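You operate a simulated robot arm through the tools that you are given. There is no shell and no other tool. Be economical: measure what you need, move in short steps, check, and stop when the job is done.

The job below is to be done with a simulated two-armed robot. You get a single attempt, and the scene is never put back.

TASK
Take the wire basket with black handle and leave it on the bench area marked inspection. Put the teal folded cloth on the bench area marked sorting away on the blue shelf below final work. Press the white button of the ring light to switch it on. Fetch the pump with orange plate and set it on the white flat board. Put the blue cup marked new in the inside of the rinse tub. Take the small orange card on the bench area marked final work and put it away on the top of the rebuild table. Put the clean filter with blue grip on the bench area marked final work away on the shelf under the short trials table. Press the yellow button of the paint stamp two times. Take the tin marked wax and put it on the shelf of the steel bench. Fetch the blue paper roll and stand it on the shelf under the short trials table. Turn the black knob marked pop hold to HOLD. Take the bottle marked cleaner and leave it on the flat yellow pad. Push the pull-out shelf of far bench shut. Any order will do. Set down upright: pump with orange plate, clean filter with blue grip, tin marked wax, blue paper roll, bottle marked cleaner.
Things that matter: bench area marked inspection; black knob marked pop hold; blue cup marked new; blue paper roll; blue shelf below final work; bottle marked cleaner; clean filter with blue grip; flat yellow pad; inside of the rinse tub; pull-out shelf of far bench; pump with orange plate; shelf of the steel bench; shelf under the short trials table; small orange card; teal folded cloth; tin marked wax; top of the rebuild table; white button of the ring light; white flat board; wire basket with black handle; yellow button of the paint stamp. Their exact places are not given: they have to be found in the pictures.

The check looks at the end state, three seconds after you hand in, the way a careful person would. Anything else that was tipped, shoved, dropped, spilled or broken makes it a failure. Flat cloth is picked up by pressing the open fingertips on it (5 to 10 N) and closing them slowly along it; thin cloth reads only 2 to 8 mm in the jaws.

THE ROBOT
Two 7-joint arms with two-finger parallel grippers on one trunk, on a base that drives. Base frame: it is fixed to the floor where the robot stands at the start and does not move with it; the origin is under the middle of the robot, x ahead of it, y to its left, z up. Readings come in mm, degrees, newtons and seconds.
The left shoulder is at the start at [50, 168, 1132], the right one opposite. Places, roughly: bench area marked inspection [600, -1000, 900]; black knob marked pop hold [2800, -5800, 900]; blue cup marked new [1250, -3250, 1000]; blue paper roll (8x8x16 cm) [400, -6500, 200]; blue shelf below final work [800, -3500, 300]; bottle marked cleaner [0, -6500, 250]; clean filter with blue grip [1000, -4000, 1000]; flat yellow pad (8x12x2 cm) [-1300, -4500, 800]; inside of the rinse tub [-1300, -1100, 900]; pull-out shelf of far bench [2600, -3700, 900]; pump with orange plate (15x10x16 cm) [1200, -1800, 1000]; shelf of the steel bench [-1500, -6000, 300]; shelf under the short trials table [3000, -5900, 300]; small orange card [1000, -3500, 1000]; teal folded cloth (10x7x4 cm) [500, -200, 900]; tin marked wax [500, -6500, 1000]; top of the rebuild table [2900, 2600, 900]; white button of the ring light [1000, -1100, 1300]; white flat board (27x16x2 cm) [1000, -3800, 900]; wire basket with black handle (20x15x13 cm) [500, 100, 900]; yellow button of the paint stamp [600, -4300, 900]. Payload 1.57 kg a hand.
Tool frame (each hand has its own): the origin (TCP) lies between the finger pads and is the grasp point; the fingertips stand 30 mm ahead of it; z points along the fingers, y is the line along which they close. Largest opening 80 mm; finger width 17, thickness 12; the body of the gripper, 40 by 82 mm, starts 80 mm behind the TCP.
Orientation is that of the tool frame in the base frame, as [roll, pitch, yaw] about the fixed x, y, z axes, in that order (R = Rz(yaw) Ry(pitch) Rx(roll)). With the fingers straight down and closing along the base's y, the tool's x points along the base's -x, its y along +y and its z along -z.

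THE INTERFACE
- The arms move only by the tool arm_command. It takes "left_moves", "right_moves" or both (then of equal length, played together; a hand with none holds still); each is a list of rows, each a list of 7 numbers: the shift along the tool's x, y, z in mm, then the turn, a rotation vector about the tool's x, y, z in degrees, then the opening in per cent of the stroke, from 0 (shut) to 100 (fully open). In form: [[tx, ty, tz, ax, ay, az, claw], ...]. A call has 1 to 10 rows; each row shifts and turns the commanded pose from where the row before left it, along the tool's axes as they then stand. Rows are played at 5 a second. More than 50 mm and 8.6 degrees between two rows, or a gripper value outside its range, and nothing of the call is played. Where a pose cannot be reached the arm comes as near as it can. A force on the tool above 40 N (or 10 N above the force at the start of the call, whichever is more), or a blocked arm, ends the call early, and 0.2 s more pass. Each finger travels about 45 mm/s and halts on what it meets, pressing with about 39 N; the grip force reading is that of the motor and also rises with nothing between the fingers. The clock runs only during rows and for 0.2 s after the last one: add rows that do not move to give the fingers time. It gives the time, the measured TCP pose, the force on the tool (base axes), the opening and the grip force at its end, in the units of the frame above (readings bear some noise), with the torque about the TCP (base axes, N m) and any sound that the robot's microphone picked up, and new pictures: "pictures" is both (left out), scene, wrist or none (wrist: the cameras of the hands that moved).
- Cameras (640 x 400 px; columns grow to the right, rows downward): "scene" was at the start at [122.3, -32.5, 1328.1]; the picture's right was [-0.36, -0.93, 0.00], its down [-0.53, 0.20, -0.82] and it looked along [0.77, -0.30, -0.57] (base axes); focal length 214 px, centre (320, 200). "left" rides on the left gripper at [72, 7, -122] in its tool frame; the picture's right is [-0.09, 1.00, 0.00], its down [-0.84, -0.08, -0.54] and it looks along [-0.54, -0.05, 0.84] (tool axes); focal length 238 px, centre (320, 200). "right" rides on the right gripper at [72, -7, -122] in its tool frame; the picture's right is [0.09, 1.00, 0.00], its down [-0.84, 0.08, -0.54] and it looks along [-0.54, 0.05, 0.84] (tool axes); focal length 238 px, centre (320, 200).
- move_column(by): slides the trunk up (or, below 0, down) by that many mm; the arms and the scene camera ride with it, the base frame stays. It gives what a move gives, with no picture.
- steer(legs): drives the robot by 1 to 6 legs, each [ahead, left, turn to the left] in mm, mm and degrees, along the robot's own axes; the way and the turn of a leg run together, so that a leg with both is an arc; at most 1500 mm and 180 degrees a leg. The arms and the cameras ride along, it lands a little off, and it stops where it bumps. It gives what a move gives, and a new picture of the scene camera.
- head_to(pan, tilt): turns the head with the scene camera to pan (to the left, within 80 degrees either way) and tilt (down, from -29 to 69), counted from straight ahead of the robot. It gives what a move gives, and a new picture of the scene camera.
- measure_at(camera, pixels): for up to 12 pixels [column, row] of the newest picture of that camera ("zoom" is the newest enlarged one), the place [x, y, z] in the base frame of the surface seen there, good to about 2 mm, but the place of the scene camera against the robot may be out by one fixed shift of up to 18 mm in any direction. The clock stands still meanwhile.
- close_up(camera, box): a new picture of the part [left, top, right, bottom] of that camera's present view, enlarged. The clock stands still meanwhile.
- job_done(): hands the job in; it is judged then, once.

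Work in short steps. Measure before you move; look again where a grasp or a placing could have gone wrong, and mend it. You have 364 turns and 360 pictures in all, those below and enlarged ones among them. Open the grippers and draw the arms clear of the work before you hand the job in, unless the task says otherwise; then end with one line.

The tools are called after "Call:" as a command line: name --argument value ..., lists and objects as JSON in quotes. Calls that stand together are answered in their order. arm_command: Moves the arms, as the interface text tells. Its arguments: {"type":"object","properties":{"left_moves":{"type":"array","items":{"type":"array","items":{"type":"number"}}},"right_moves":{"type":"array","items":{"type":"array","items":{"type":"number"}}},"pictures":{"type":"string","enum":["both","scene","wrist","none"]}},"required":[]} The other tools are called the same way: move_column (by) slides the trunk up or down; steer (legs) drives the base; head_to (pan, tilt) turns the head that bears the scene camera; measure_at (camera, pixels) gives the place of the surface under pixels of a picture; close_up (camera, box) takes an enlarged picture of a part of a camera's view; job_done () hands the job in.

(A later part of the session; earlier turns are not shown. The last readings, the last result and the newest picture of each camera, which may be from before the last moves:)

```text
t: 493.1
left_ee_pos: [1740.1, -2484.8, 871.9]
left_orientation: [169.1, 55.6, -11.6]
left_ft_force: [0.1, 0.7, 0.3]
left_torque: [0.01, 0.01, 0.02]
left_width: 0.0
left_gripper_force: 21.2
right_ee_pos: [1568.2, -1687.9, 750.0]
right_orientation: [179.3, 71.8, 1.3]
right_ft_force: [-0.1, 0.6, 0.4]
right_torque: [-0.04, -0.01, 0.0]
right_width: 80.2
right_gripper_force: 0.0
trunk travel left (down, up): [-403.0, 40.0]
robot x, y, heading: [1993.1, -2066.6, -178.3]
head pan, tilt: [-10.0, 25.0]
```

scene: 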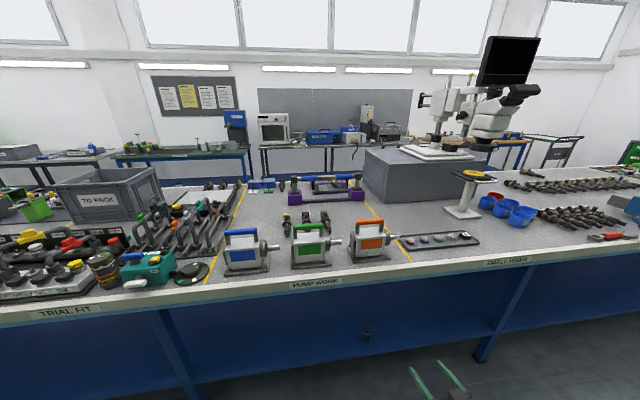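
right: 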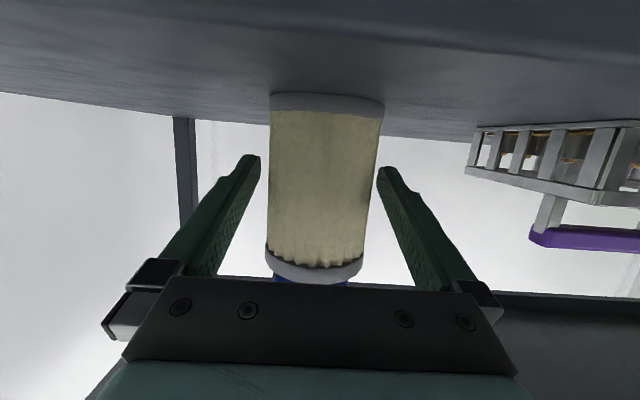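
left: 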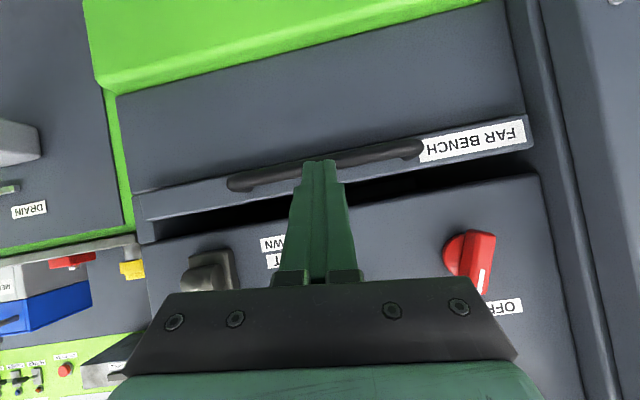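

Pump with the orange plate at (370,242). Zoom there and to the microscope.

Call:
close_up --camera "scene" --box '[280, 210, 420, 280]'

Call:
measure_at --camera "zoom" --pixels '[[405, 75], [350, 90], [460, 80], [410, 130], [355, 160], [470, 150], [400, 220], [500, 200], [420, 70], [410, 180], [535, 155]]'

Call:
close_up --camera "scene" --box '[400, 30, 560, 220]'

```text
4.57 times, centred on (350, 245) of scene
```

zoom: 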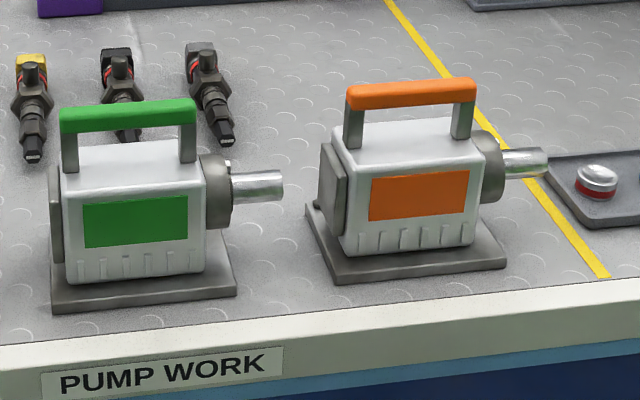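

```text
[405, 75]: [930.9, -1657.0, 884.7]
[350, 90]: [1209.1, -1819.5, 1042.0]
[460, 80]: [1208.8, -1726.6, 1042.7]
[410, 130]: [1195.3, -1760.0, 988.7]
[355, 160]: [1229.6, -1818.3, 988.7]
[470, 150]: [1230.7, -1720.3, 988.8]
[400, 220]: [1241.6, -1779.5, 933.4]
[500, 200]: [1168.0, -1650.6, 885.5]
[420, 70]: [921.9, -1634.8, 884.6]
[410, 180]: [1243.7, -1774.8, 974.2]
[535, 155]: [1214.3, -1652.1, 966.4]
```

```text
2.11 times, centred on (480, 125) of scene
```

zoom: 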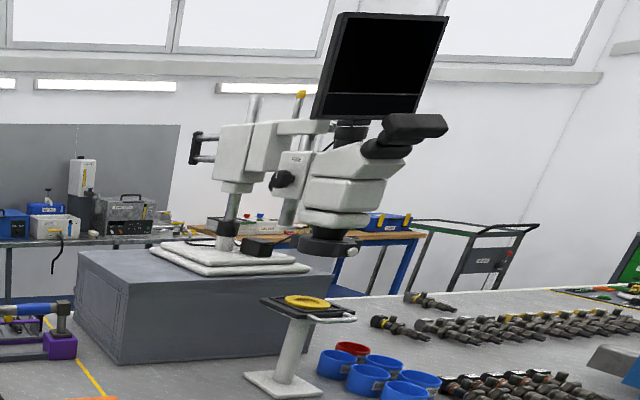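

The pump's orange handle bar runs along y at (1209,−1773), z≈1046. First the ring light while hands are free: move 800 mm north and look.

Call:
steer --legs '[[0, -800, -1.8]]'

Call:
head_to --pan -5 --tilt 5

Call:
close_up --camera "scene" --box '[200, 100, 420, 300]'

```text
t: 497.4
left_ee_pos: [1715.3, -1671.4, 871.4]
left_orientation: [169.1, 55.6, -13.9]
left_ft_force: [-0.2, -0.5, 0.8]
left_torque: [0.02, -0.03, 0.0]
left_width: 0.5
left_gripper_force: 21.7
right_ee_pos: [1577.0, -867.3, 749.5]
right_orientation: [179.2, 72.0, -1.0]
right_ft_force: [-0.1, -0.9, -0.2]
right_torque: [0.0, 0.03, -0.02]
right_width: 80.2
right_gripper_force: 0.1
trunk travel left (down, up): [-403.0, 40.0]
robot x, y, heading: [1990.3, -1261.8, 179.4]
head pan, tilt: [-10.0, 25.0]
```

scene: 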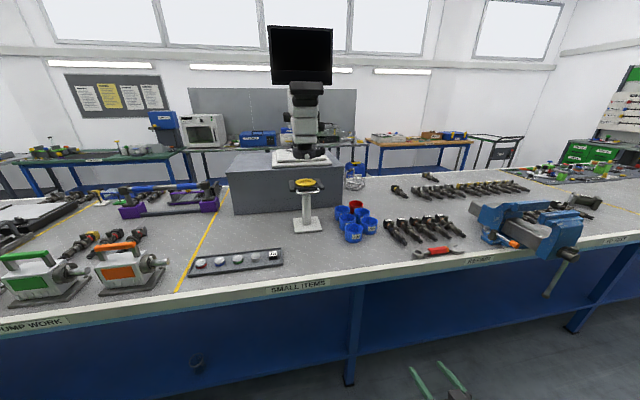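

```text
t: 498.3
left_ee_pos: [1716.1, -1671.3, 872.3]
left_orientation: [169.1, 55.6, -13.9]
left_ft_force: [-0.2, 1.0, 0.5]
left_torque: [-0.04, 0.02, 0.04]
left_width: 0.0
left_gripper_force: 21.2
right_ee_pos: [1576.7, -867.8, 749.8]
right_orientation: [179.3, 71.9, -1.0]
right_ft_force: [0.6, -0.2, 0.5]
right_torque: [0.0, 0.0, -0.01]
right_width: 80.0
right_gripper_force: 0.1
trunk travel left (down, up): [-403.0, 40.0]
robot x, y, heading: [1988.6, -1259.6, 179.6]
head pan, tilt: [-5.0, 5.0]
```

scene: 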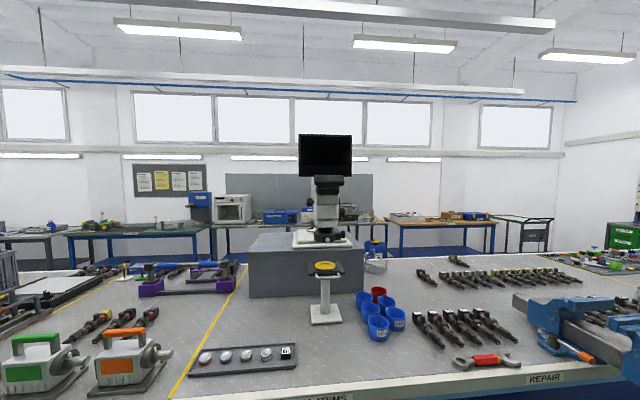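

```text
2.00 times, centred on (310, 200) of scene
```

zoom: 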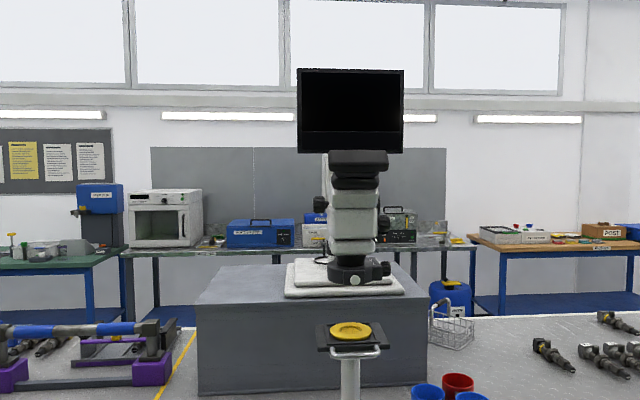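

The ring light is the black ring beneath the scope head with a small light button. Zoom closer and measure.

Call:
close_up --camera "scene" --box '[300, 215, 360, 250]'

Call:
measure_at --camera "zoom" --pixels '[[293, 258], [295, 250], [260, 255], [330, 255], [400, 240], [280, 290], [290, 230]]'

```text
10.67 times, centred on (330, 232) of scene
```

zoom: 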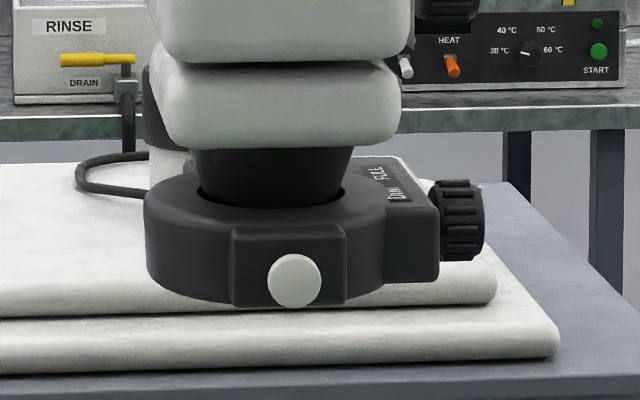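

```text
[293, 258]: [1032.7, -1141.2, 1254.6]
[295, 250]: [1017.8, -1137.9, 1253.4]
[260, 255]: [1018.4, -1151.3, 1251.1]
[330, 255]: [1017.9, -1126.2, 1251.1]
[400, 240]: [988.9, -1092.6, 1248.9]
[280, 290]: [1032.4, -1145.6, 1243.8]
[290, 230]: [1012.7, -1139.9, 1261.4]
```

The white button faces +x: centre ≈ (1032,−1141,1261). Raise the left hand (closed) to that height while pitching it more level; measure the stand in front.

Call:
measure_at --camera "scene" --pixels '[[325, 265], [325, 275], [325, 290], [325, 312], [338, 272]]'

Call:
arm_command --left_moves '[[-33, 4, -21, 0, -2, 0, 0], [-33, 4, -21, 0, -2, 0, 0], [-33, 4, -21, 0, -2, 0, 0], [-35, 4, -18, 0, -2, 0, 0], [-35, 4, -17, 0, -2, 0, 0], [-35, 4, -17, 0, -2, 0, 0], [-36, 4, -15, 0, -2, 0, 0], [-37, 4, -13, 0, -2, 0, 0], [-37, 4, -12, 0, 0, 0, 0], [-37, 4, -12, 0, 0, 0, 0]]' --pictures "wrist"

```text
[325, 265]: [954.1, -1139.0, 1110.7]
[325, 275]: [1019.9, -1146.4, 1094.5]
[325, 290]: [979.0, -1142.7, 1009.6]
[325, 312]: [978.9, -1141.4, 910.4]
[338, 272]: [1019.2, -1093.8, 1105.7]
```

```text
t: 500.5
left_ee_pos: [1628.8, -1672.3, 1240.5]
left_orientation: [160.7, 70.9, -23.0]
left_ft_force: [-0.6, -0.7, -0.7]
left_torque: [0.02, -0.01, -0.02]
left_width: 0.0
left_gripper_force: 21.1
left hand out of reach, approached as far as the arm can: row 1, 2, 3, 4, 5, 6, 7, 8
right_ee_pos: [1577.1, -867.9, 749.1]
right_orientation: [179.3, 72.0, -1.0]
right_ft_force: [-0.7, -0.1, 0.1]
right_torque: [-0.03, 0.01, -0.01]
right_width: 79.9
right_gripper_force: 0.0
trunk travel left (down, up): [-403.0, 40.0]
robot x, y, heading: [1989.3, -1260.8, 179.1]
head pan, tilt: [-5.0, 5.0]
```

left: 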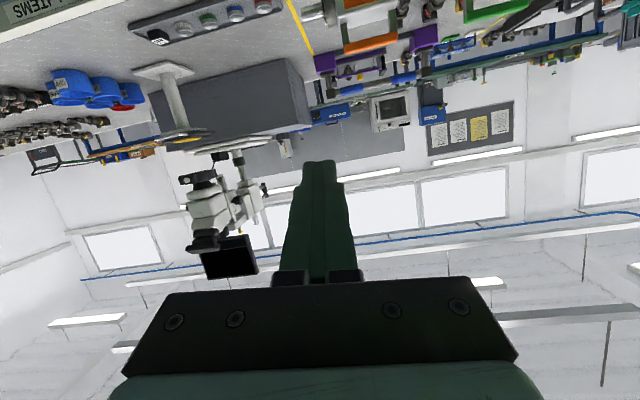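

Pointing is good (18° down). Raise the trunk 30, shift right 531, then ahead 300.

Call:
move_column --by 30

Call:
steer --legs '[[0, -531, 0.7], [300, 0, 0]]'

Call:
arm_command --left_moves '[[0, 0, 0, 0, 0, 0, 0]]' --pictures "wrist"

```text
t: 501.2
left_ee_pos: [1628.7, -1672.4, 1270.5]
left_orientation: [160.7, 71.1, -23.1]
left_ft_force: [0.2, 0.8, 0.5]
left_torque: [0.0, -0.02, -0.03]
left_width: 0.0
left_gripper_force: 21.1
right_ee_pos: [1577.0, -868.9, 780.0]
right_orientation: [179.3, 71.9, -0.9]
right_ft_force: [0.4, 0.0, -0.7]
right_torque: [0.0, -0.03, 0.0]
right_width: 80.1
right_gripper_force: 0.0
trunk travel left (down, up): [-433.0, 10.0]
robot x, y, heading: [1987.1, -1261.1, 179.4]
head pan, tilt: [-5.0, 5.0]
```

```text
t: 506.0
left_ee_pos: [1330.8, -1150.9, 1270.3]
left_orientation: [160.7, 71.1, -22.1]
left_ft_force: [0.5, 1.2, 0.4]
left_torque: [0.0, 0.0, 0.03]
left_width: 0.1
left_gripper_force: 21.0
right_ee_pos: [1263.2, -346.4, 780.5]
right_orientation: [179.2, 71.9, 0.0]
right_ft_force: [0.3, 0.0, 0.3]
right_torque: [-0.01, 0.02, 0.01]
right_width: 80.0
right_gripper_force: 0.1
trunk travel left (down, up): [-433.0, 10.0]
robot x, y, heading: [1682.4, -729.2, -179.7]
head pan, tilt: [-5.0, 5.0]
```

scene: 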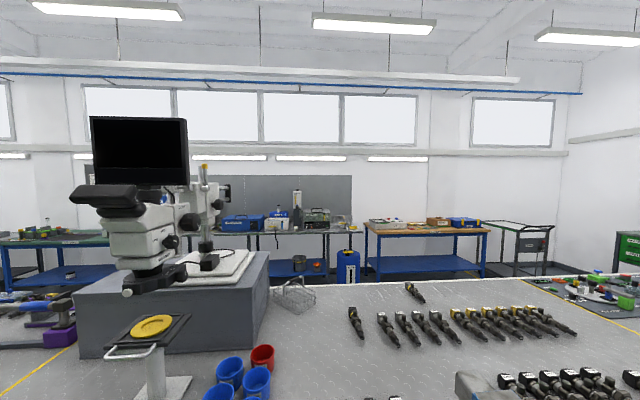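

```text
t: 506.4
left_ee_pos: [1332.0, -1149.5, 1270.5]
left_orientation: [160.8, 71.1, -22.1]
left_ft_force: [-0.3, -0.7, -0.2]
left_torque: [-0.01, 0.01, 0.03]
left_width: 0.0
left_gripper_force: 21.2
right_ee_pos: [1263.9, -346.3, 780.2]
right_orientation: [179.2, 71.9, 0.1]
right_ft_force: [-0.3, -0.5, -0.4]
right_torque: [0.02, 0.03, -0.02]
right_width: 79.9
right_gripper_force: 0.2
trunk travel left (down, up): [-433.0, 10.0]
robot x, y, heading: [1684.5, -732.7, -179.5]
head pan, tilt: [-5.0, 5.0]
```

left: 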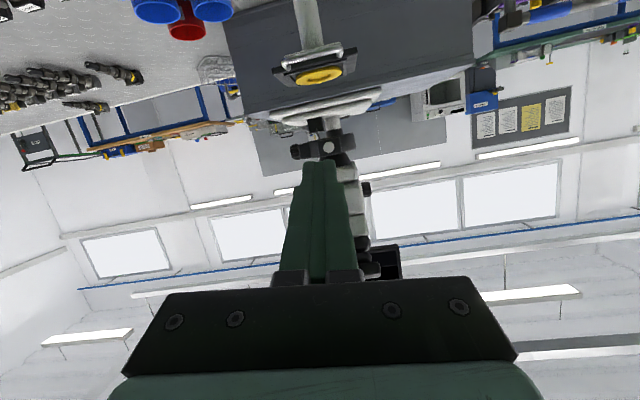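

The button is visible at (328,147). Measure it; note the right hand is beneath the bench overhang, so no trunk moves now.

Call:
close_up --camera "left" --box '[270, 110, 400, 200]'

Call:
measure_at --camera "left" --pixels '[[328, 147], [326, 145], [330, 149], [335, 147], [322, 148], [318, 80]]'

```text
4.44 times, centred on (335, 155) of left
```

zoom: 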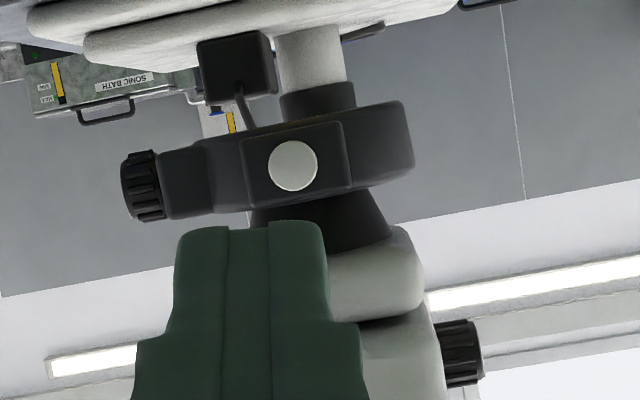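

```text
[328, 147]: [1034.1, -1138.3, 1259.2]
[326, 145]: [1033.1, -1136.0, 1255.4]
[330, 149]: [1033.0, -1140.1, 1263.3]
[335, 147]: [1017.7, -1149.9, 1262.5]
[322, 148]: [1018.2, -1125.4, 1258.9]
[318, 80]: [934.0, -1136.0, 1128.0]
```

Button face centre (1033,−1138.5,1259.5). Drive ahead 105 with 10 mm right, then extend the arm.

Call:
steer --legs '[[105, -10, 0]]'

Call:
arm_command --left_moves '[[-14, 0, 43, 0, 0, 0, 0], [-14, 0, 43, 0, 0, 0, 0], [0, 0, 0, 0, 0, 0, 0]]' --pictures "wrist"

```text
t: 507.6
left_ee_pos: [1224.9, -1138.8, 1269.2]
left_orientation: [160.4, 70.9, -22.3]
left_ft_force: [0.2, 0.4, -0.6]
left_torque: [0.01, 0.02, 0.01]
left_width: 0.0
left_gripper_force: 21.5
right_ee_pos: [1162.0, -336.8, 773.2]
right_orientation: [178.6, 71.2, -0.7]
right_ft_force: [-0.5, 0.0, -0.8]
right_torque: [0.01, 0.02, -0.01]
right_width: 79.9
right_gripper_force: 0.0
trunk travel left (down, up): [-433.0, 10.0]
robot x, y, heading: [1576.6, -722.3, -179.5]
head pan, tilt: [-5.0, 5.0]
```

scene: 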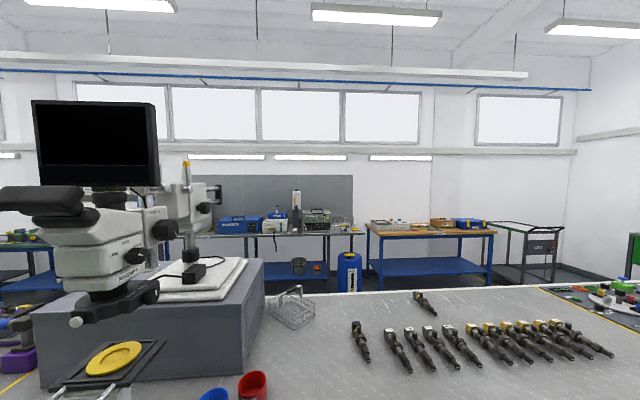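

```text
t: 508.4
left_ee_pos: [1136.5, -1133.7, 1273.3]
left_orientation: [160.6, 71.1, -22.2]
left_ft_force: [-0.3, -0.8, 0.4]
left_torque: [-0.01, -0.01, 0.01]
left_width: 0.0
left_gripper_force: 21.4
right_ee_pos: [1161.1, -337.4, 774.2]
right_orientation: [178.9, 71.1, -0.5]
right_ft_force: [-1.0, 1.2, -3.2]
right_torque: [-0.07, 0.44, 0.13]
right_width: 80.0
right_gripper_force: 0.0
trunk travel left (down, up): [-433.0, 10.0]
robot x, y, heading: [1578.8, -721.7, -179.5]
head pan, tilt: [-5.0, 5.0]
```

left: 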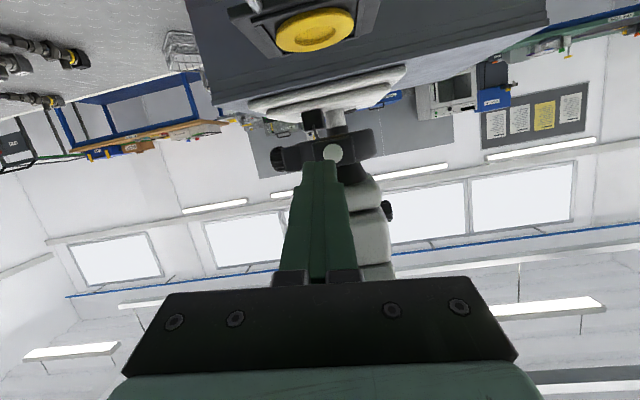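

Extend to just before the button, correcting 6 mm lateral.

Call:
arm_command --left_moves '[[-7.5, 4.7, 32, 0, 0, 0, 0], [-7.5, 4.8, 32, 0, 0, 0, 0], [0, 0, 0, 0, 0, 0, 0]]' --pictures "wrist"

Call:
close_up --camera "left" --box '[270, 100, 400, 200]'

```text
t: 509.2
left_ee_pos: [1072.3, -1138.9, 1265.4]
left_orientation: [160.5, 71.0, -22.1]
left_ft_force: [0.1, -0.3, -0.2]
left_torque: [0.02, -0.02, -0.01]
left_width: 0.2
left_gripper_force: 21.2
right_ee_pos: [1161.9, -337.8, 773.3]
right_orientation: [178.8, 71.2, -0.4]
right_ft_force: [-0.7, 0.9, -5.6]
right_torque: [-0.07, 0.85, 0.1]
right_width: 79.9
right_gripper_force: 0.0
trunk travel left (down, up): [-433.0, 10.0]
robot x, y, heading: [1576.9, -720.3, -179.4]
head pan, tilt: [-5.0, 5.0]
```

left: 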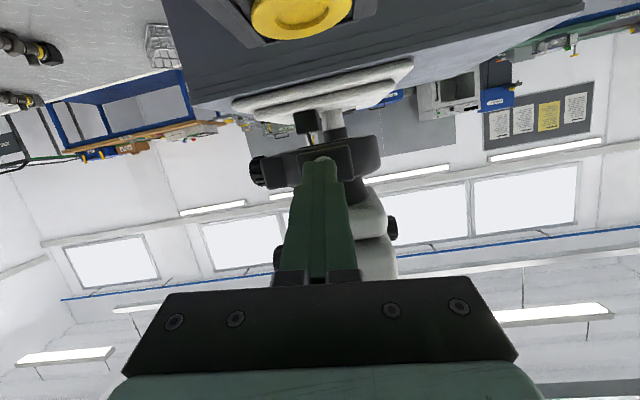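

```text
4.00 times, centred on (335, 150) of left
```

zoom: 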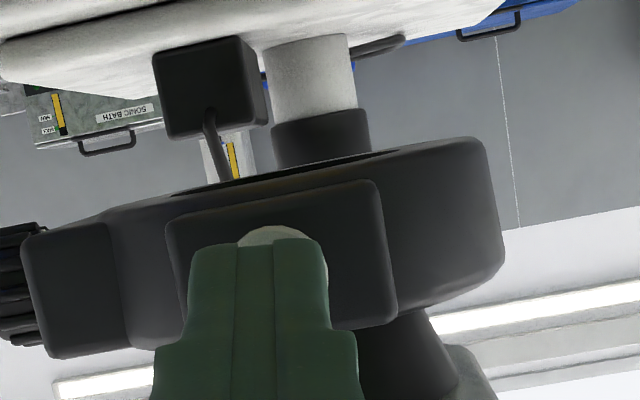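

Aligned (raise 3 mm). Press forward in small steps.

Call:
arm_command --left_moves '[[-4.7, 0.3, 4.5, 0, 0, 0, 0], [-0.9, 0.2, 2.9, 0, 0, 0, 0], [-0.6, 0.1, 1.9, 0, 0, 0, 0], [-0.6, 0.1, 1.9, 0, 0, 0, 0], [0, 0, 0, 0, 0, 0, 0]]' --pictures "none"

```text
t: 510.4
left_ee_pos: [1059.9, -1139.1, 1270.4]
left_orientation: [160.4, 71.0, -22.3]
left_ft_force: [14.6, 2.3, -2.3]
left_torque: [0.01, -0.08, -0.05]
left_width: 0.0
left_gripper_force: 20.7
right_ee_pos: [1163.4, -338.0, 774.6]
right_orientation: [178.7, 71.2, -0.5]
right_ft_force: [-3.2, 0.8, -12.5]
right_torque: [-0.07, 1.43, 0.08]
right_width: 79.8
right_gripper_force: 0.1
trunk travel left (down, up): [-433.0, 10.0]
robot x, y, heading: [1577.1, -720.6, -179.3]
head pan, tilt: [-5.0, 5.0]
heard: click
```

Click. Withdraw and check that the ring light is on.

Call:
arm_command --left_moves '[[6, 0, -19, 0, 0, 0, 0], [12, 0, -38, 0, 0, 0, 0], [12, 0, -38, 0, 0, 0, 0]]' --pictures "none"

Call:
steer --legs '[[-150, 0, 0]]'

Call:
head_to --pan 25 --tilt 10

Call:
close_up --camera "scene" --box '[220, 120, 420, 300]'

```text
t: 511.2
left_ee_pos: [1157.7, -1145.9, 1271.5]
left_orientation: [160.3, 70.9, -22.2]
left_ft_force: [0.9, 0.0, 0.4]
left_torque: [-0.01, -0.01, 0.01]
left_width: 0.0
left_gripper_force: 21.4
right_ee_pos: [1162.2, -338.5, 774.0]
right_orientation: [178.7, 71.2, -0.5]
right_ft_force: [2.1, 0.2, -12.5]
right_torque: [-0.05, 1.72, 0.05]
right_width: 80.0
right_gripper_force: 0.1
trunk travel left (down, up): [-433.0, 10.0]
robot x, y, heading: [1575.3, -721.0, -179.8]
head pan, tilt: [-5.0, 5.0]
```

```text
t: 512.6
left_ee_pos: [1309.6, -1144.6, 1271.6]
left_orientation: [160.7, 71.1, -22.1]
left_ft_force: [-0.1, -0.2, -0.3]
left_torque: [-0.01, -0.01, 0.01]
left_width: 0.0
left_gripper_force: 21.1
right_ee_pos: [1313.4, -337.2, 776.1]
right_orientation: [179.0, 71.4, -0.3]
right_ft_force: [0.3, 0.1, 0.9]
right_torque: [-0.04, 0.0, 0.02]
right_width: 80.1
right_gripper_force: 0.0
trunk travel left (down, up): [-433.0, 10.0]
robot x, y, heading: [1729.6, -721.5, -179.7]
head pan, tilt: [-5.0, 5.0]
```

scene: 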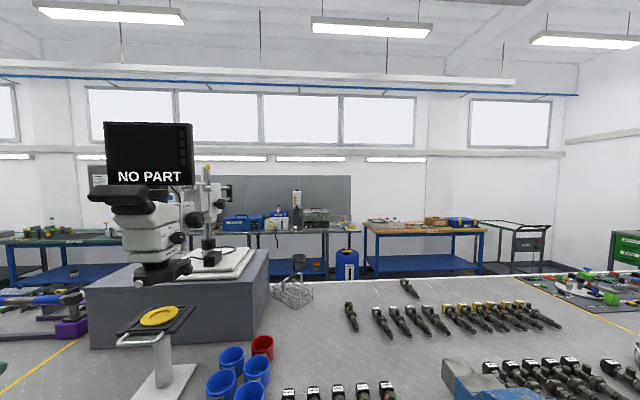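

```text
t: 513.5
left_ee_pos: [1307.5, -1145.6, 1271.3]
left_orientation: [160.8, 71.0, -22.0]
left_ft_force: [-0.2, -0.7, 0.5]
left_torque: [-0.03, -0.01, -0.02]
left_width: 0.0
left_gripper_force: 21.4
right_ee_pos: [1311.7, -337.0, 775.1]
right_orientation: [179.0, 71.2, -0.2]
right_ft_force: [-0.3, 0.3, 0.1]
right_torque: [0.0, -0.02, -0.04]
right_width: 80.1
right_gripper_force: 0.1
trunk travel left (down, up): [-433.0, 10.0]
robot x, y, heading: [1725.8, -721.6, -179.6]
head pan, tilt: [25.0, 10.0]
```

scene: 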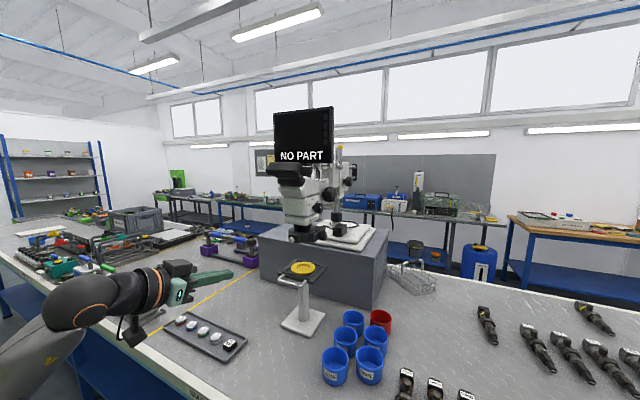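

```text
2.22 times, centred on (320, 210) of scene
```

zoom: 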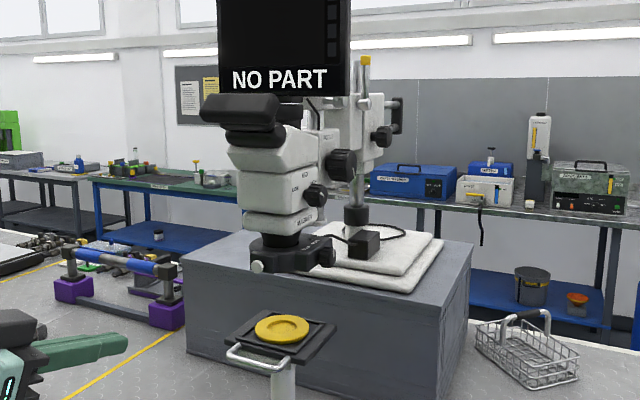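

The screen now reads "NO PART": ring light is on. Back away and roll the left hand −90° for a vertical-closing (hook) grasp of the pump handle.

Call:
steer --legs '[[-280, 0, -0.3]]'

Call:
arm_command --left_moves '[[0, 0, 0, 0, 0, -8.6, 60], [0, 0, 0, 0, 0, -8.6, 60], [0, 0, 0, 0, 0, -8.6, 60], [0, 0, 0, 0, 0, -8.6, 60], [0, 0, 0, 0, 0, -8.6, 60], [0, 0, 0, 0, 0, -8.6, 60], [0, 0, 0, 0, 0, -8.6, 60], [0, 0, 0, 0, 0, -8.6, 60], [0, 0, 0, 0, 0, -8.6, 60], [0, 0, 0, 0, 0, -8.6, 60]]' --pictures "wrist"

```text
t: 515.5
left_ee_pos: [1588.6, -1140.7, 1271.8]
left_orientation: [160.7, 71.1, -22.5]
left_ft_force: [0.4, 0.6, 0.1]
left_torque: [0.01, 0.01, 0.01]
left_width: 0.0
left_gripper_force: 21.2
right_ee_pos: [1599.3, -333.0, 774.7]
right_orientation: [179.0, 71.3, -0.7]
right_ft_force: [-0.2, 0.4, 0.1]
right_torque: [-0.02, 0.0, -0.01]
right_width: 80.0
right_gripper_force: 0.1
trunk travel left (down, up): [-433.0, 10.0]
robot x, y, heading: [2011.1, -717.3, -179.7]
head pan, tilt: [25.0, 10.0]
```

scene: 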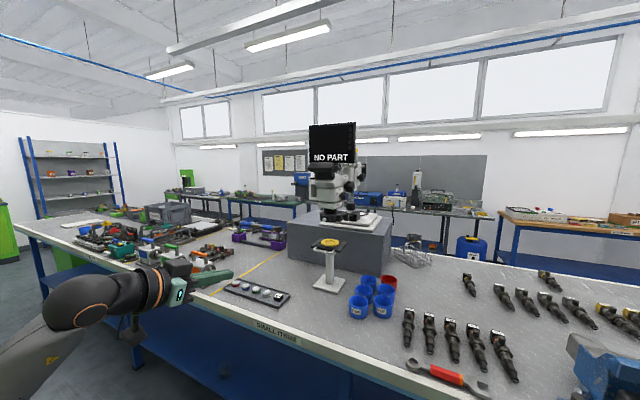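

```text
t: 517.7
left_ee_pos: [1590.0, -1140.4, 1272.0]
left_orientation: [-108.2, 9.8, 84.6]
left_ft_force: [0.4, -0.3, -1.4]
left_torque: [0.01, -0.01, -0.02]
left_width: 47.8
left_gripper_force: 0.0
right_ee_pos: [1597.8, -332.3, 774.8]
right_orientation: [179.0, 71.3, -0.7]
right_ft_force: [-0.4, -0.1, -0.1]
right_torque: [0.01, -0.01, -0.02]
right_width: 80.4
right_gripper_force: 0.1
trunk travel left (down, up): [-433.0, 10.0]
robot x, y, heading: [2013.1, -720.4, -179.8]
head pan, tilt: [25.0, 10.0]
```

left: 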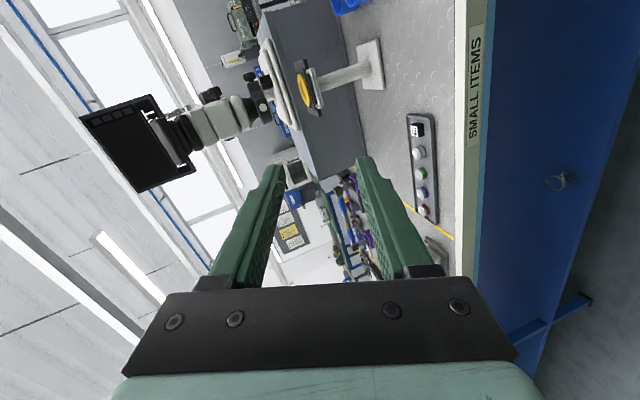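

Roll works. Level it out (−11° roll, +10° pitch up), lower the trunk 215, and move along to the pump.

Call:
arm_command --left_moves '[[0, 0, 0, 0, 0, -5.5, 60], [0, 0, 0, 0, 0, -5.5, 60], [0, 0, 0, 5, 0, 0, 60], [0, 0, 0, 5, 0, 0, 60]]' --pictures "none"

Call:
move_column --by -215

Call:
steer --legs '[[0, 633, 0], [150, 0, 0]]'

Call:
arm_command --left_moves '[[0, 0, 0, 0, 0, 0, 60]]' --pictures "wrist"

```text
t: 518.7
left_ee_pos: [1588.5, -1139.9, 1270.9]
left_orientation: [-97.8, -0.5, 88.0]
left_ft_force: [-0.2, 0.5, 0.4]
left_torque: [0.01, 0.0, 0.0]
left_width: 47.9
left_gripper_force: 0.0
right_ee_pos: [1598.3, -331.8, 775.4]
right_orientation: [179.0, 71.3, -0.7]
right_ft_force: [-0.2, -0.2, 0.2]
right_torque: [0.0, 0.0, 0.04]
right_width: 79.8
right_gripper_force: 0.0
trunk travel left (down, up): [-433.0, 10.0]
robot x, y, heading: [2014.9, -719.7, -179.8]
head pan, tilt: [25.0, 10.0]
```

```text
t: 521.0
left_ee_pos: [1588.2, -1141.0, 1055.7]
left_orientation: [-97.7, -0.5, 88.0]
left_ft_force: [0.2, 0.3, -0.4]
left_torque: [-0.05, -0.03, 0.0]
left_width: 47.9
left_gripper_force: 0.1
right_ee_pos: [1598.8, -331.8, 559.8]
right_orientation: [178.9, 71.3, -0.7]
right_ft_force: [-0.1, -0.3, 0.6]
right_torque: [-0.01, 0.0, 0.03]
right_width: 80.0
right_gripper_force: 0.0
trunk travel left (down, up): [-218.0, 225.0]
robot x, y, heading: [2012.6, -720.7, -180.1]
head pan, tilt: [25.0, 10.0]
```

```text
t: 525.5
left_ee_pos: [1446.6, -1779.5, 1056.4]
left_orientation: [-97.7, -0.5, 88.6]
left_ft_force: [0.6, -0.1, -0.1]
left_torque: [0.01, 0.04, 0.01]
left_width: 47.9
left_gripper_force: 0.1
right_ee_pos: [1447.7, -972.1, 559.4]
right_orientation: [178.9, 71.3, -0.1]
right_ft_force: [0.0, -0.9, -0.6]
right_torque: [0.0, 0.01, -0.01]
right_width: 80.0
right_gripper_force: 0.0
trunk travel left (down, up): [-218.0, 225.0]
robot x, y, heading: [1865.4, -1356.9, -179.5]
head pan, tilt: [25.0, 10.0]
```

scene: 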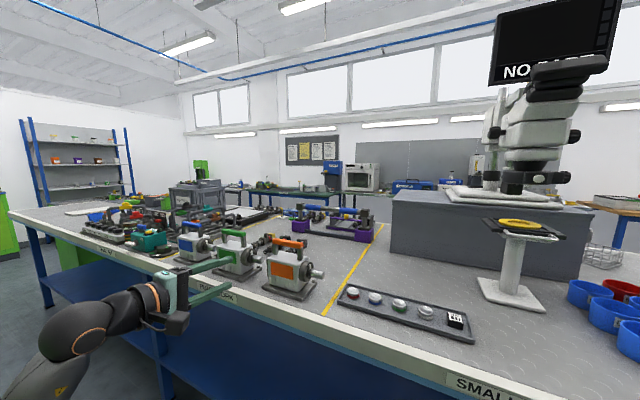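

```text
t: 525.9
left_ee_pos: [1445.4, -1780.9, 1055.7]
left_orientation: [-97.8, -0.5, 88.6]
left_ft_force: [0.1, 0.2, 0.3]
left_torque: [0.01, -0.04, 0.0]
left_width: 47.9
left_gripper_force: 0.0
right_ee_pos: [1447.6, -971.0, 559.9]
right_orientation: [179.1, 71.2, -0.1]
right_ft_force: [-1.5, 0.3, -0.1]
right_torque: [0.0, 0.03, -0.02]
right_width: 79.7
right_gripper_force: 0.1
trunk travel left (down, up): [-218.0, 225.0]
robot x, y, heading: [1863.0, -1353.8, -179.0]
head pan, tilt: [25.0, 10.0]
```

left: 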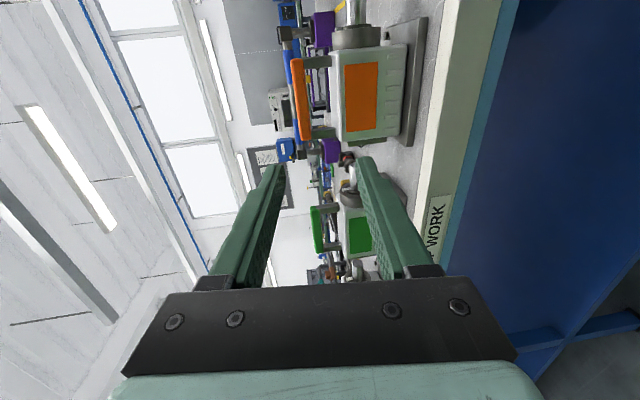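

Measure the orange handle bar from this view.

Call:
close_up --camera "left" --box '[270, 30, 430, 160]'

Call:
measure_at --camera "zoom" --pixels '[[112, 180], [95, 180], [130, 180], [140, 260], [100, 110], [130, 300], [240, 200], [170, 130], [530, 200], [200, 340]]'

```text
3.08 times, centred on (350, 95) of left
```

zoom: 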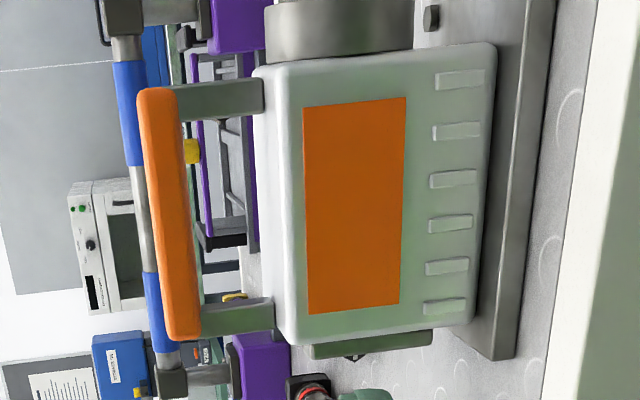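

```text
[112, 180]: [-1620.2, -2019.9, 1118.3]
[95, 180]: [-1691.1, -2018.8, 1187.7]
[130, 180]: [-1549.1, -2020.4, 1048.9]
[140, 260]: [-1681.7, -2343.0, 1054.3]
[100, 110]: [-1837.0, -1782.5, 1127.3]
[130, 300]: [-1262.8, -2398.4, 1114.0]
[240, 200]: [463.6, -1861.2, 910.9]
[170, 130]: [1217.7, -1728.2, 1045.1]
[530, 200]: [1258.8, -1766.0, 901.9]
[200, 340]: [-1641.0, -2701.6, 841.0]
```

Call:
measure_at --camera "zoom" --pixels '[[168, 210], [152, 210], [184, 210], [158, 95], [182, 335], [195, 210], [215, 100], [262, 200], [280, 200], [500, 200], [490, 350], [540, 30]]'

```text
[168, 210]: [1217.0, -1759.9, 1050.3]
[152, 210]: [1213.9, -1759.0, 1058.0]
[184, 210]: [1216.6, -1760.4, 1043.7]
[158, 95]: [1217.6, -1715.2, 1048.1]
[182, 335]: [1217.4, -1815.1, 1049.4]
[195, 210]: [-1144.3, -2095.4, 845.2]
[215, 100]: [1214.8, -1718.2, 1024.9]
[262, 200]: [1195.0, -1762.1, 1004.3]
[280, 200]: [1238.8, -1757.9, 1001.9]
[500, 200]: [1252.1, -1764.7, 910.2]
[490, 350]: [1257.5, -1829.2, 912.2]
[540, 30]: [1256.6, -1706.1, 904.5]
```

Handle bar: front x 1217, centre y −1765, z 1041–1059, 38 mm gap beneath. Align and drive ahead.

Call:
arm_command --left_moves '[[14, 5.5, 0, 0, 0, 0, 60], [0, 0, 0, 0, 0, 0, 60]]' --pictures "none"

Call:
steer --legs '[[180, 0, -0.5]]'

Call:
arm_command --left_moves '[[0, 0, 0, 0, 0, 0, 60]]' --pictures "wrist"

```text
t: 526.5
left_ee_pos: [1448.7, -1766.1, 1050.8]
left_orientation: [-97.8, -0.5, 88.6]
left_ft_force: [0.1, 0.1, -0.1]
left_torque: [0.04, 0.0, 0.01]
left_width: 47.7
left_gripper_force: 0.0
right_ee_pos: [1447.5, -972.3, 559.0]
right_orientation: [179.0, 71.3, 0.0]
right_ft_force: [-0.1, 0.0, -0.7]
right_torque: [-0.01, 0.0, -0.01]
right_width: 79.7
right_gripper_force: 0.0
trunk travel left (down, up): [-218.0, 225.0]
robot x, y, heading: [1859.1, -1356.0, -179.5]
head pan, tilt: [25.0, 10.0]
```

```text
t: 528.0
left_ee_pos: [1267.6, -1767.1, 1050.5]
left_orientation: [-97.8, -0.5, 88.5]
left_ft_force: [0.6, -0.3, -0.3]
left_torque: [-0.01, 0.0, 0.03]
left_width: 47.9
left_gripper_force: 0.0
right_ee_pos: [1270.1, -973.5, 559.8]
right_orientation: [179.0, 71.3, -0.2]
right_ft_force: [-0.9, 0.2, -0.3]
right_torque: [0.0, -0.02, -0.03]
right_width: 80.3
right_gripper_force: 0.1
trunk travel left (down, up): [-218.0, 225.0]
robot x, y, heading: [1679.6, -1355.2, -179.6]
head pan, tilt: [25.0, 10.0]
```

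scene: 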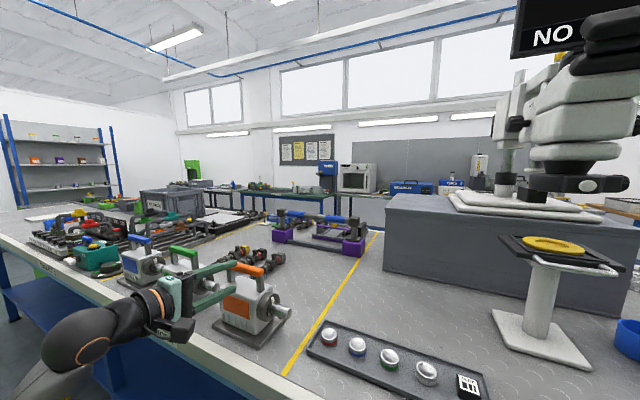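

```text
t: 528.4
left_ee_pos: [1267.9, -1765.7, 1051.3]
left_orientation: [-97.8, -0.4, 88.4]
left_ft_force: [-0.3, -0.5, 0.6]
left_torque: [0.01, -0.01, -0.01]
left_width: 48.2
left_gripper_force: 0.0
right_ee_pos: [1269.0, -972.6, 560.6]
right_orientation: [179.0, 71.3, -0.2]
right_ft_force: [-1.4, 0.1, -0.8]
right_torque: [0.05, -0.02, -0.01]
right_width: 79.8
right_gripper_force: 0.1
trunk travel left (down, up): [-218.0, 225.0]
robot x, y, heading: [1685.6, -1355.4, -179.5]
head pan, tilt: [25.0, 10.0]
```

left: 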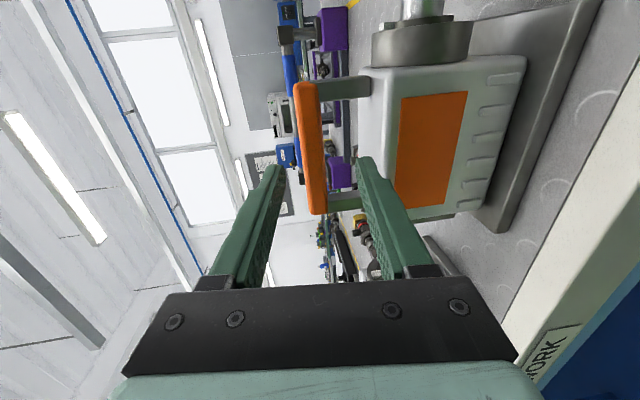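

Handle is between the fingers. Advance 60 mm and look.

Call:
steer --legs '[[60, 0, 0]]'

Call:
arm_command --left_moves '[[0, 0, 0, 0, 0, 0, 60]]' --pictures "wrist"

```text
t: 529.4
left_ee_pos: [1207.5, -1767.7, 1050.5]
left_orientation: [-97.8, -0.6, 88.5]
left_ft_force: [-0.4, 0.3, 0.2]
left_torque: [0.01, -0.01, 0.0]
left_width: 48.0
left_gripper_force: 0.1
right_ee_pos: [1209.3, -972.7, 560.0]
right_orientation: [179.0, 71.3, -0.3]
right_ft_force: [1.0, -0.6, 0.6]
right_torque: [0.02, -0.01, 0.02]
right_width: 80.1
right_gripper_force: 0.0
trunk travel left (down, up): [-218.0, 225.0]
robot x, y, heading: [1625.7, -1357.4, -179.7]
head pan, tilt: [25.0, 10.0]
```

scene: 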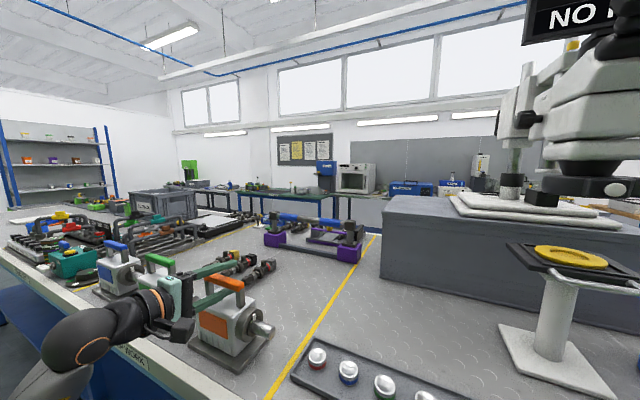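

```text
t: 529.8
left_ee_pos: [1206.6, -1767.5, 1050.8]
left_orientation: [-97.8, -0.6, 88.5]
left_ft_force: [0.2, 0.1, 0.3]
left_torque: [-0.04, 0.02, -0.02]
left_width: 48.1
left_gripper_force: 0.1
right_ee_pos: [1209.9, -973.2, 560.4]
right_orientation: [179.0, 71.2, -0.2]
right_ft_force: [-0.5, 0.6, -1.1]
right_torque: [-0.02, 0.02, 0.0]
right_width: 80.1
right_gripper_force: 0.0
trunk travel left (down, up): [-218.0, 225.0]
robot x, y, heading: [1621.3, -1359.3, -179.5]
head pan, tilt: [25.0, 10.0]
```

left: 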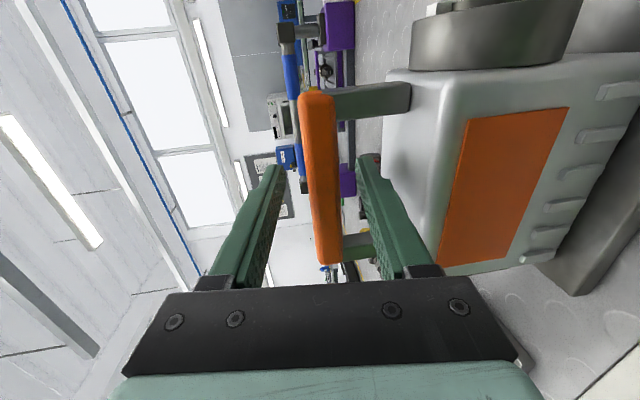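

Close on the bar and lift with the trunk 60 mm.

Call:
arm_command --left_moves '[[0, 0, 0, 0, 0, 0, 40], [0, 0, 0, 0, 0, 0, 20], [0, 0, 0, 0, 0, 0, 5], [0, 0, 0, 0, 0, 0, 0], [0, 0, 0, 0, 0, 0, 0]]' --pictures "none"

Call:
move_column --by 60

Call:
arm_command --left_moves '[[0, 0, 0, 0, 0, 0, 0]]' --pictures "both"

```text
t: 531.0
left_ee_pos: [1205.2, -1767.9, 1050.3]
left_orientation: [-98.1, -0.6, 88.4]
left_ft_force: [-1.3, 0.6, 0.3]
left_torque: [-0.32, 0.46, -0.13]
left_width: 19.5
left_gripper_force: 33.3
right_ee_pos: [1209.4, -973.6, 559.0]
right_orientation: [179.2, 71.2, -0.2]
right_ft_force: [-0.2, 0.5, -0.3]
right_torque: [0.03, 0.04, 0.0]
right_width: 80.3
right_gripper_force: 0.0
trunk travel left (down, up): [-218.0, 225.0]
robot x, y, heading: [1626.4, -1354.9, -179.2]
head pan, tilt: [25.0, 10.0]
```

```text
t: 532.0
left_ee_pos: [1206.0, -1766.9, 1109.9]
left_orientation: [-97.9, -0.6, 88.3]
left_ft_force: [-0.2, 0.1, -14.3]
left_torque: [-0.11, 0.22, -0.04]
left_width: 18.0
left_gripper_force: 32.6
right_ee_pos: [1210.0, -974.1, 619.8]
right_orientation: [179.0, 71.2, 0.0]
right_ft_force: [0.4, 0.9, -0.4]
right_torque: [0.03, 0.02, -0.02]
right_width: 80.1
right_gripper_force: 0.2
trunk travel left (down, up): [-278.0, 165.0]
robot x, y, heading: [1627.0, -1358.0, -179.5]
head pan, tilt: [25.0, 10.0]
```

```text
t: 532.4
left_ee_pos: [1206.0, -1768.8, 1109.3]
left_orientation: [-98.1, -0.6, 88.4]
left_ft_force: [-0.2, 0.3, -14.3]
left_torque: [-0.08, 0.2, 0.04]
left_width: 17.9
left_gripper_force: 32.2
right_ee_pos: [1210.0, -974.5, 619.8]
right_orientation: [179.1, 71.2, -0.1]
right_ft_force: [0.6, -0.4, -0.7]
right_torque: [-0.02, -0.01, 0.03]
right_width: 80.2
right_gripper_force: 0.1
trunk travel left (down, up): [-278.0, 165.0]
robot x, y, heading: [1620.3, -1357.8, -179.4]
head pan, tilt: [25.0, 10.0]
```

scene: 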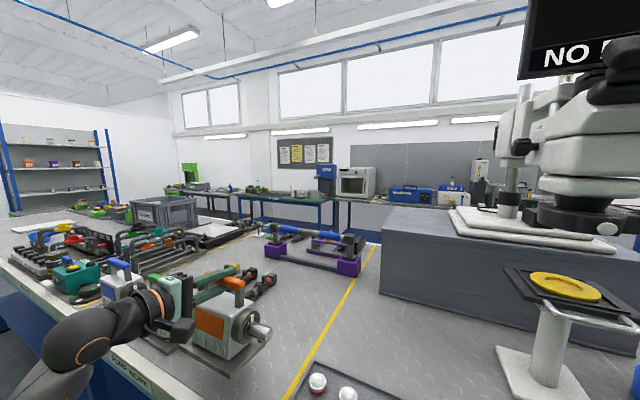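
left: 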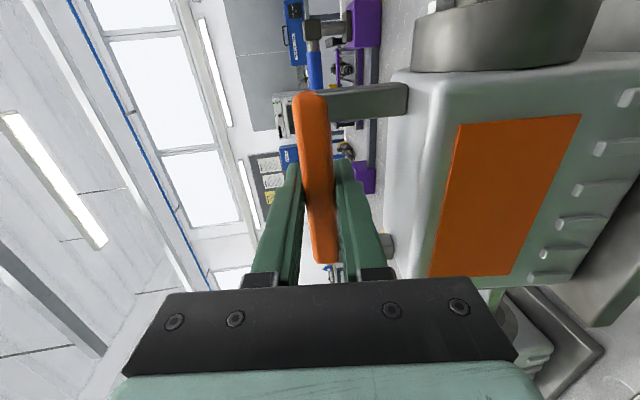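

Pump is held (14 N) with the lower finger under the bar. Back off and carry it south to the white board.

Call:
steer --legs '[[-330, 0, 0], [0, 1020, 0.2], [0, 1015, 0]]'

Call:
arm_command --left_moves '[[0, 0, 0, 0, 0, 0, 0]]' --pictures "wrist"

Call:
head_to --pan 25 --tilt 35

```text
t: 544.2
left_ee_pos: [1550.2, -3774.5, 1109.5]
left_orientation: [-98.0, -0.5, 88.4]
left_ft_force: [0.1, -0.5, -13.5]
left_torque: [-0.11, 0.14, 0.01]
left_width: 18.1
left_gripper_force: 32.5
right_ee_pos: [1554.9, -2980.7, 619.9]
right_orientation: [179.1, 71.2, -0.1]
right_ft_force: [0.1, -0.2, -0.5]
right_torque: [0.0, 0.03, -0.01]
right_width: 79.9
right_gripper_force: 0.0
trunk travel left (down, up): [-278.0, 165.0]
robot x, y, heading: [1968.5, -3365.0, -179.4]
head pan, tilt: [25.0, 10.0]
```

scene: 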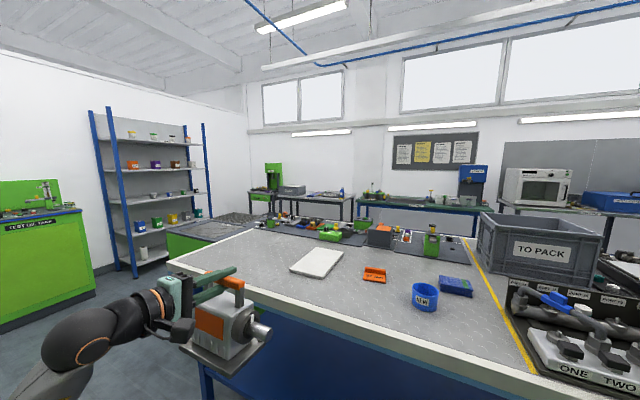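

```text
t: 544.6
left_ee_pos: [1550.7, -3774.7, 1108.2]
left_orientation: [-98.1, -0.6, 88.4]
left_ft_force: [0.5, -0.6, -14.1]
left_torque: [-0.06, 0.21, -0.03]
left_width: 17.9
left_gripper_force: 32.4
right_ee_pos: [1554.9, -2980.3, 621.6]
right_orientation: [179.1, 71.2, -0.1]
right_ft_force: [0.3, -0.1, -0.7]
right_torque: [0.05, 0.04, -0.02]
right_width: 79.9
right_gripper_force: 0.0
trunk travel left (down, up): [-278.0, 165.0]
robot x, y, heading: [1971.5, -3364.2, -179.3]
head pan, tilt: [25.0, 10.0]
```

left: 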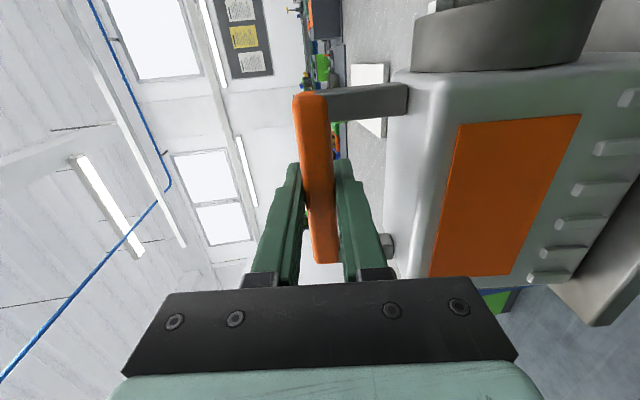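

```text
t: 545.5
left_ee_pos: [1551.4, -3773.9, 1109.8]
left_orientation: [-98.0, -0.6, 88.4]
left_ft_force: [-0.3, -1.0, -13.8]
left_torque: [-0.1, 0.2, 0.04]
left_width: 18.0
left_gripper_force: 32.5
right_ee_pos: [1554.9, -2979.7, 619.7]
right_orientation: [179.1, 71.2, -0.1]
right_ft_force: [0.4, -0.1, 0.5]
right_torque: [0.03, -0.02, 0.01]
right_width: 79.7
right_gripper_force: 0.2
trunk travel left (down, up): [-278.0, 165.0]
robot x, y, heading: [1970.2, -3364.4, -179.2]
head pan, tilt: [25.0, 35.0]
```

scene: 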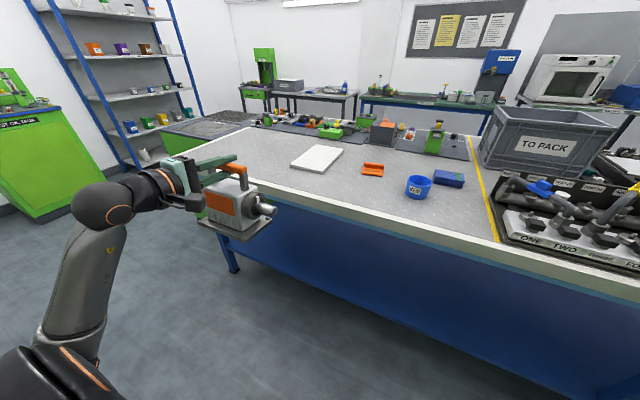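

Measure the board's corners.

Call:
close_up --camera "scene" --box '[270, 130, 370, 190]'

Call:
measure_at --camera "zoom" --pixels '[[140, 205], [260, 255], [455, 130], [335, 97], [290, 175], [200, 150], [260, 262]]'

```text
6.40 times, centred on (320, 160) of scene
```

zoom: 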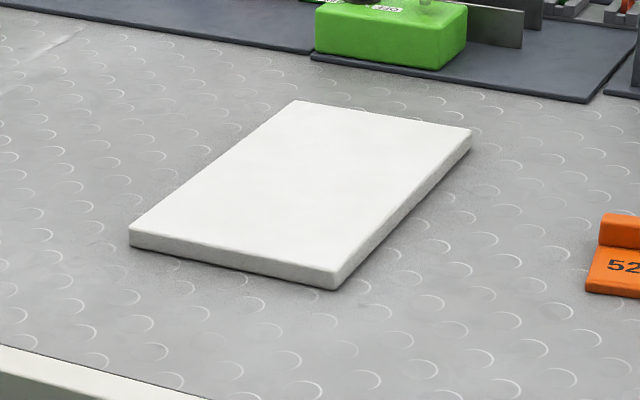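

```text
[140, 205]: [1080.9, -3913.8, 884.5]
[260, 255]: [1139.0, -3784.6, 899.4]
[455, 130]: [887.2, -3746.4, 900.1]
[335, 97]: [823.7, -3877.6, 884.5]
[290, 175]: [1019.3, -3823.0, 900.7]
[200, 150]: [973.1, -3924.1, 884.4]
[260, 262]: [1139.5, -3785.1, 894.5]
```

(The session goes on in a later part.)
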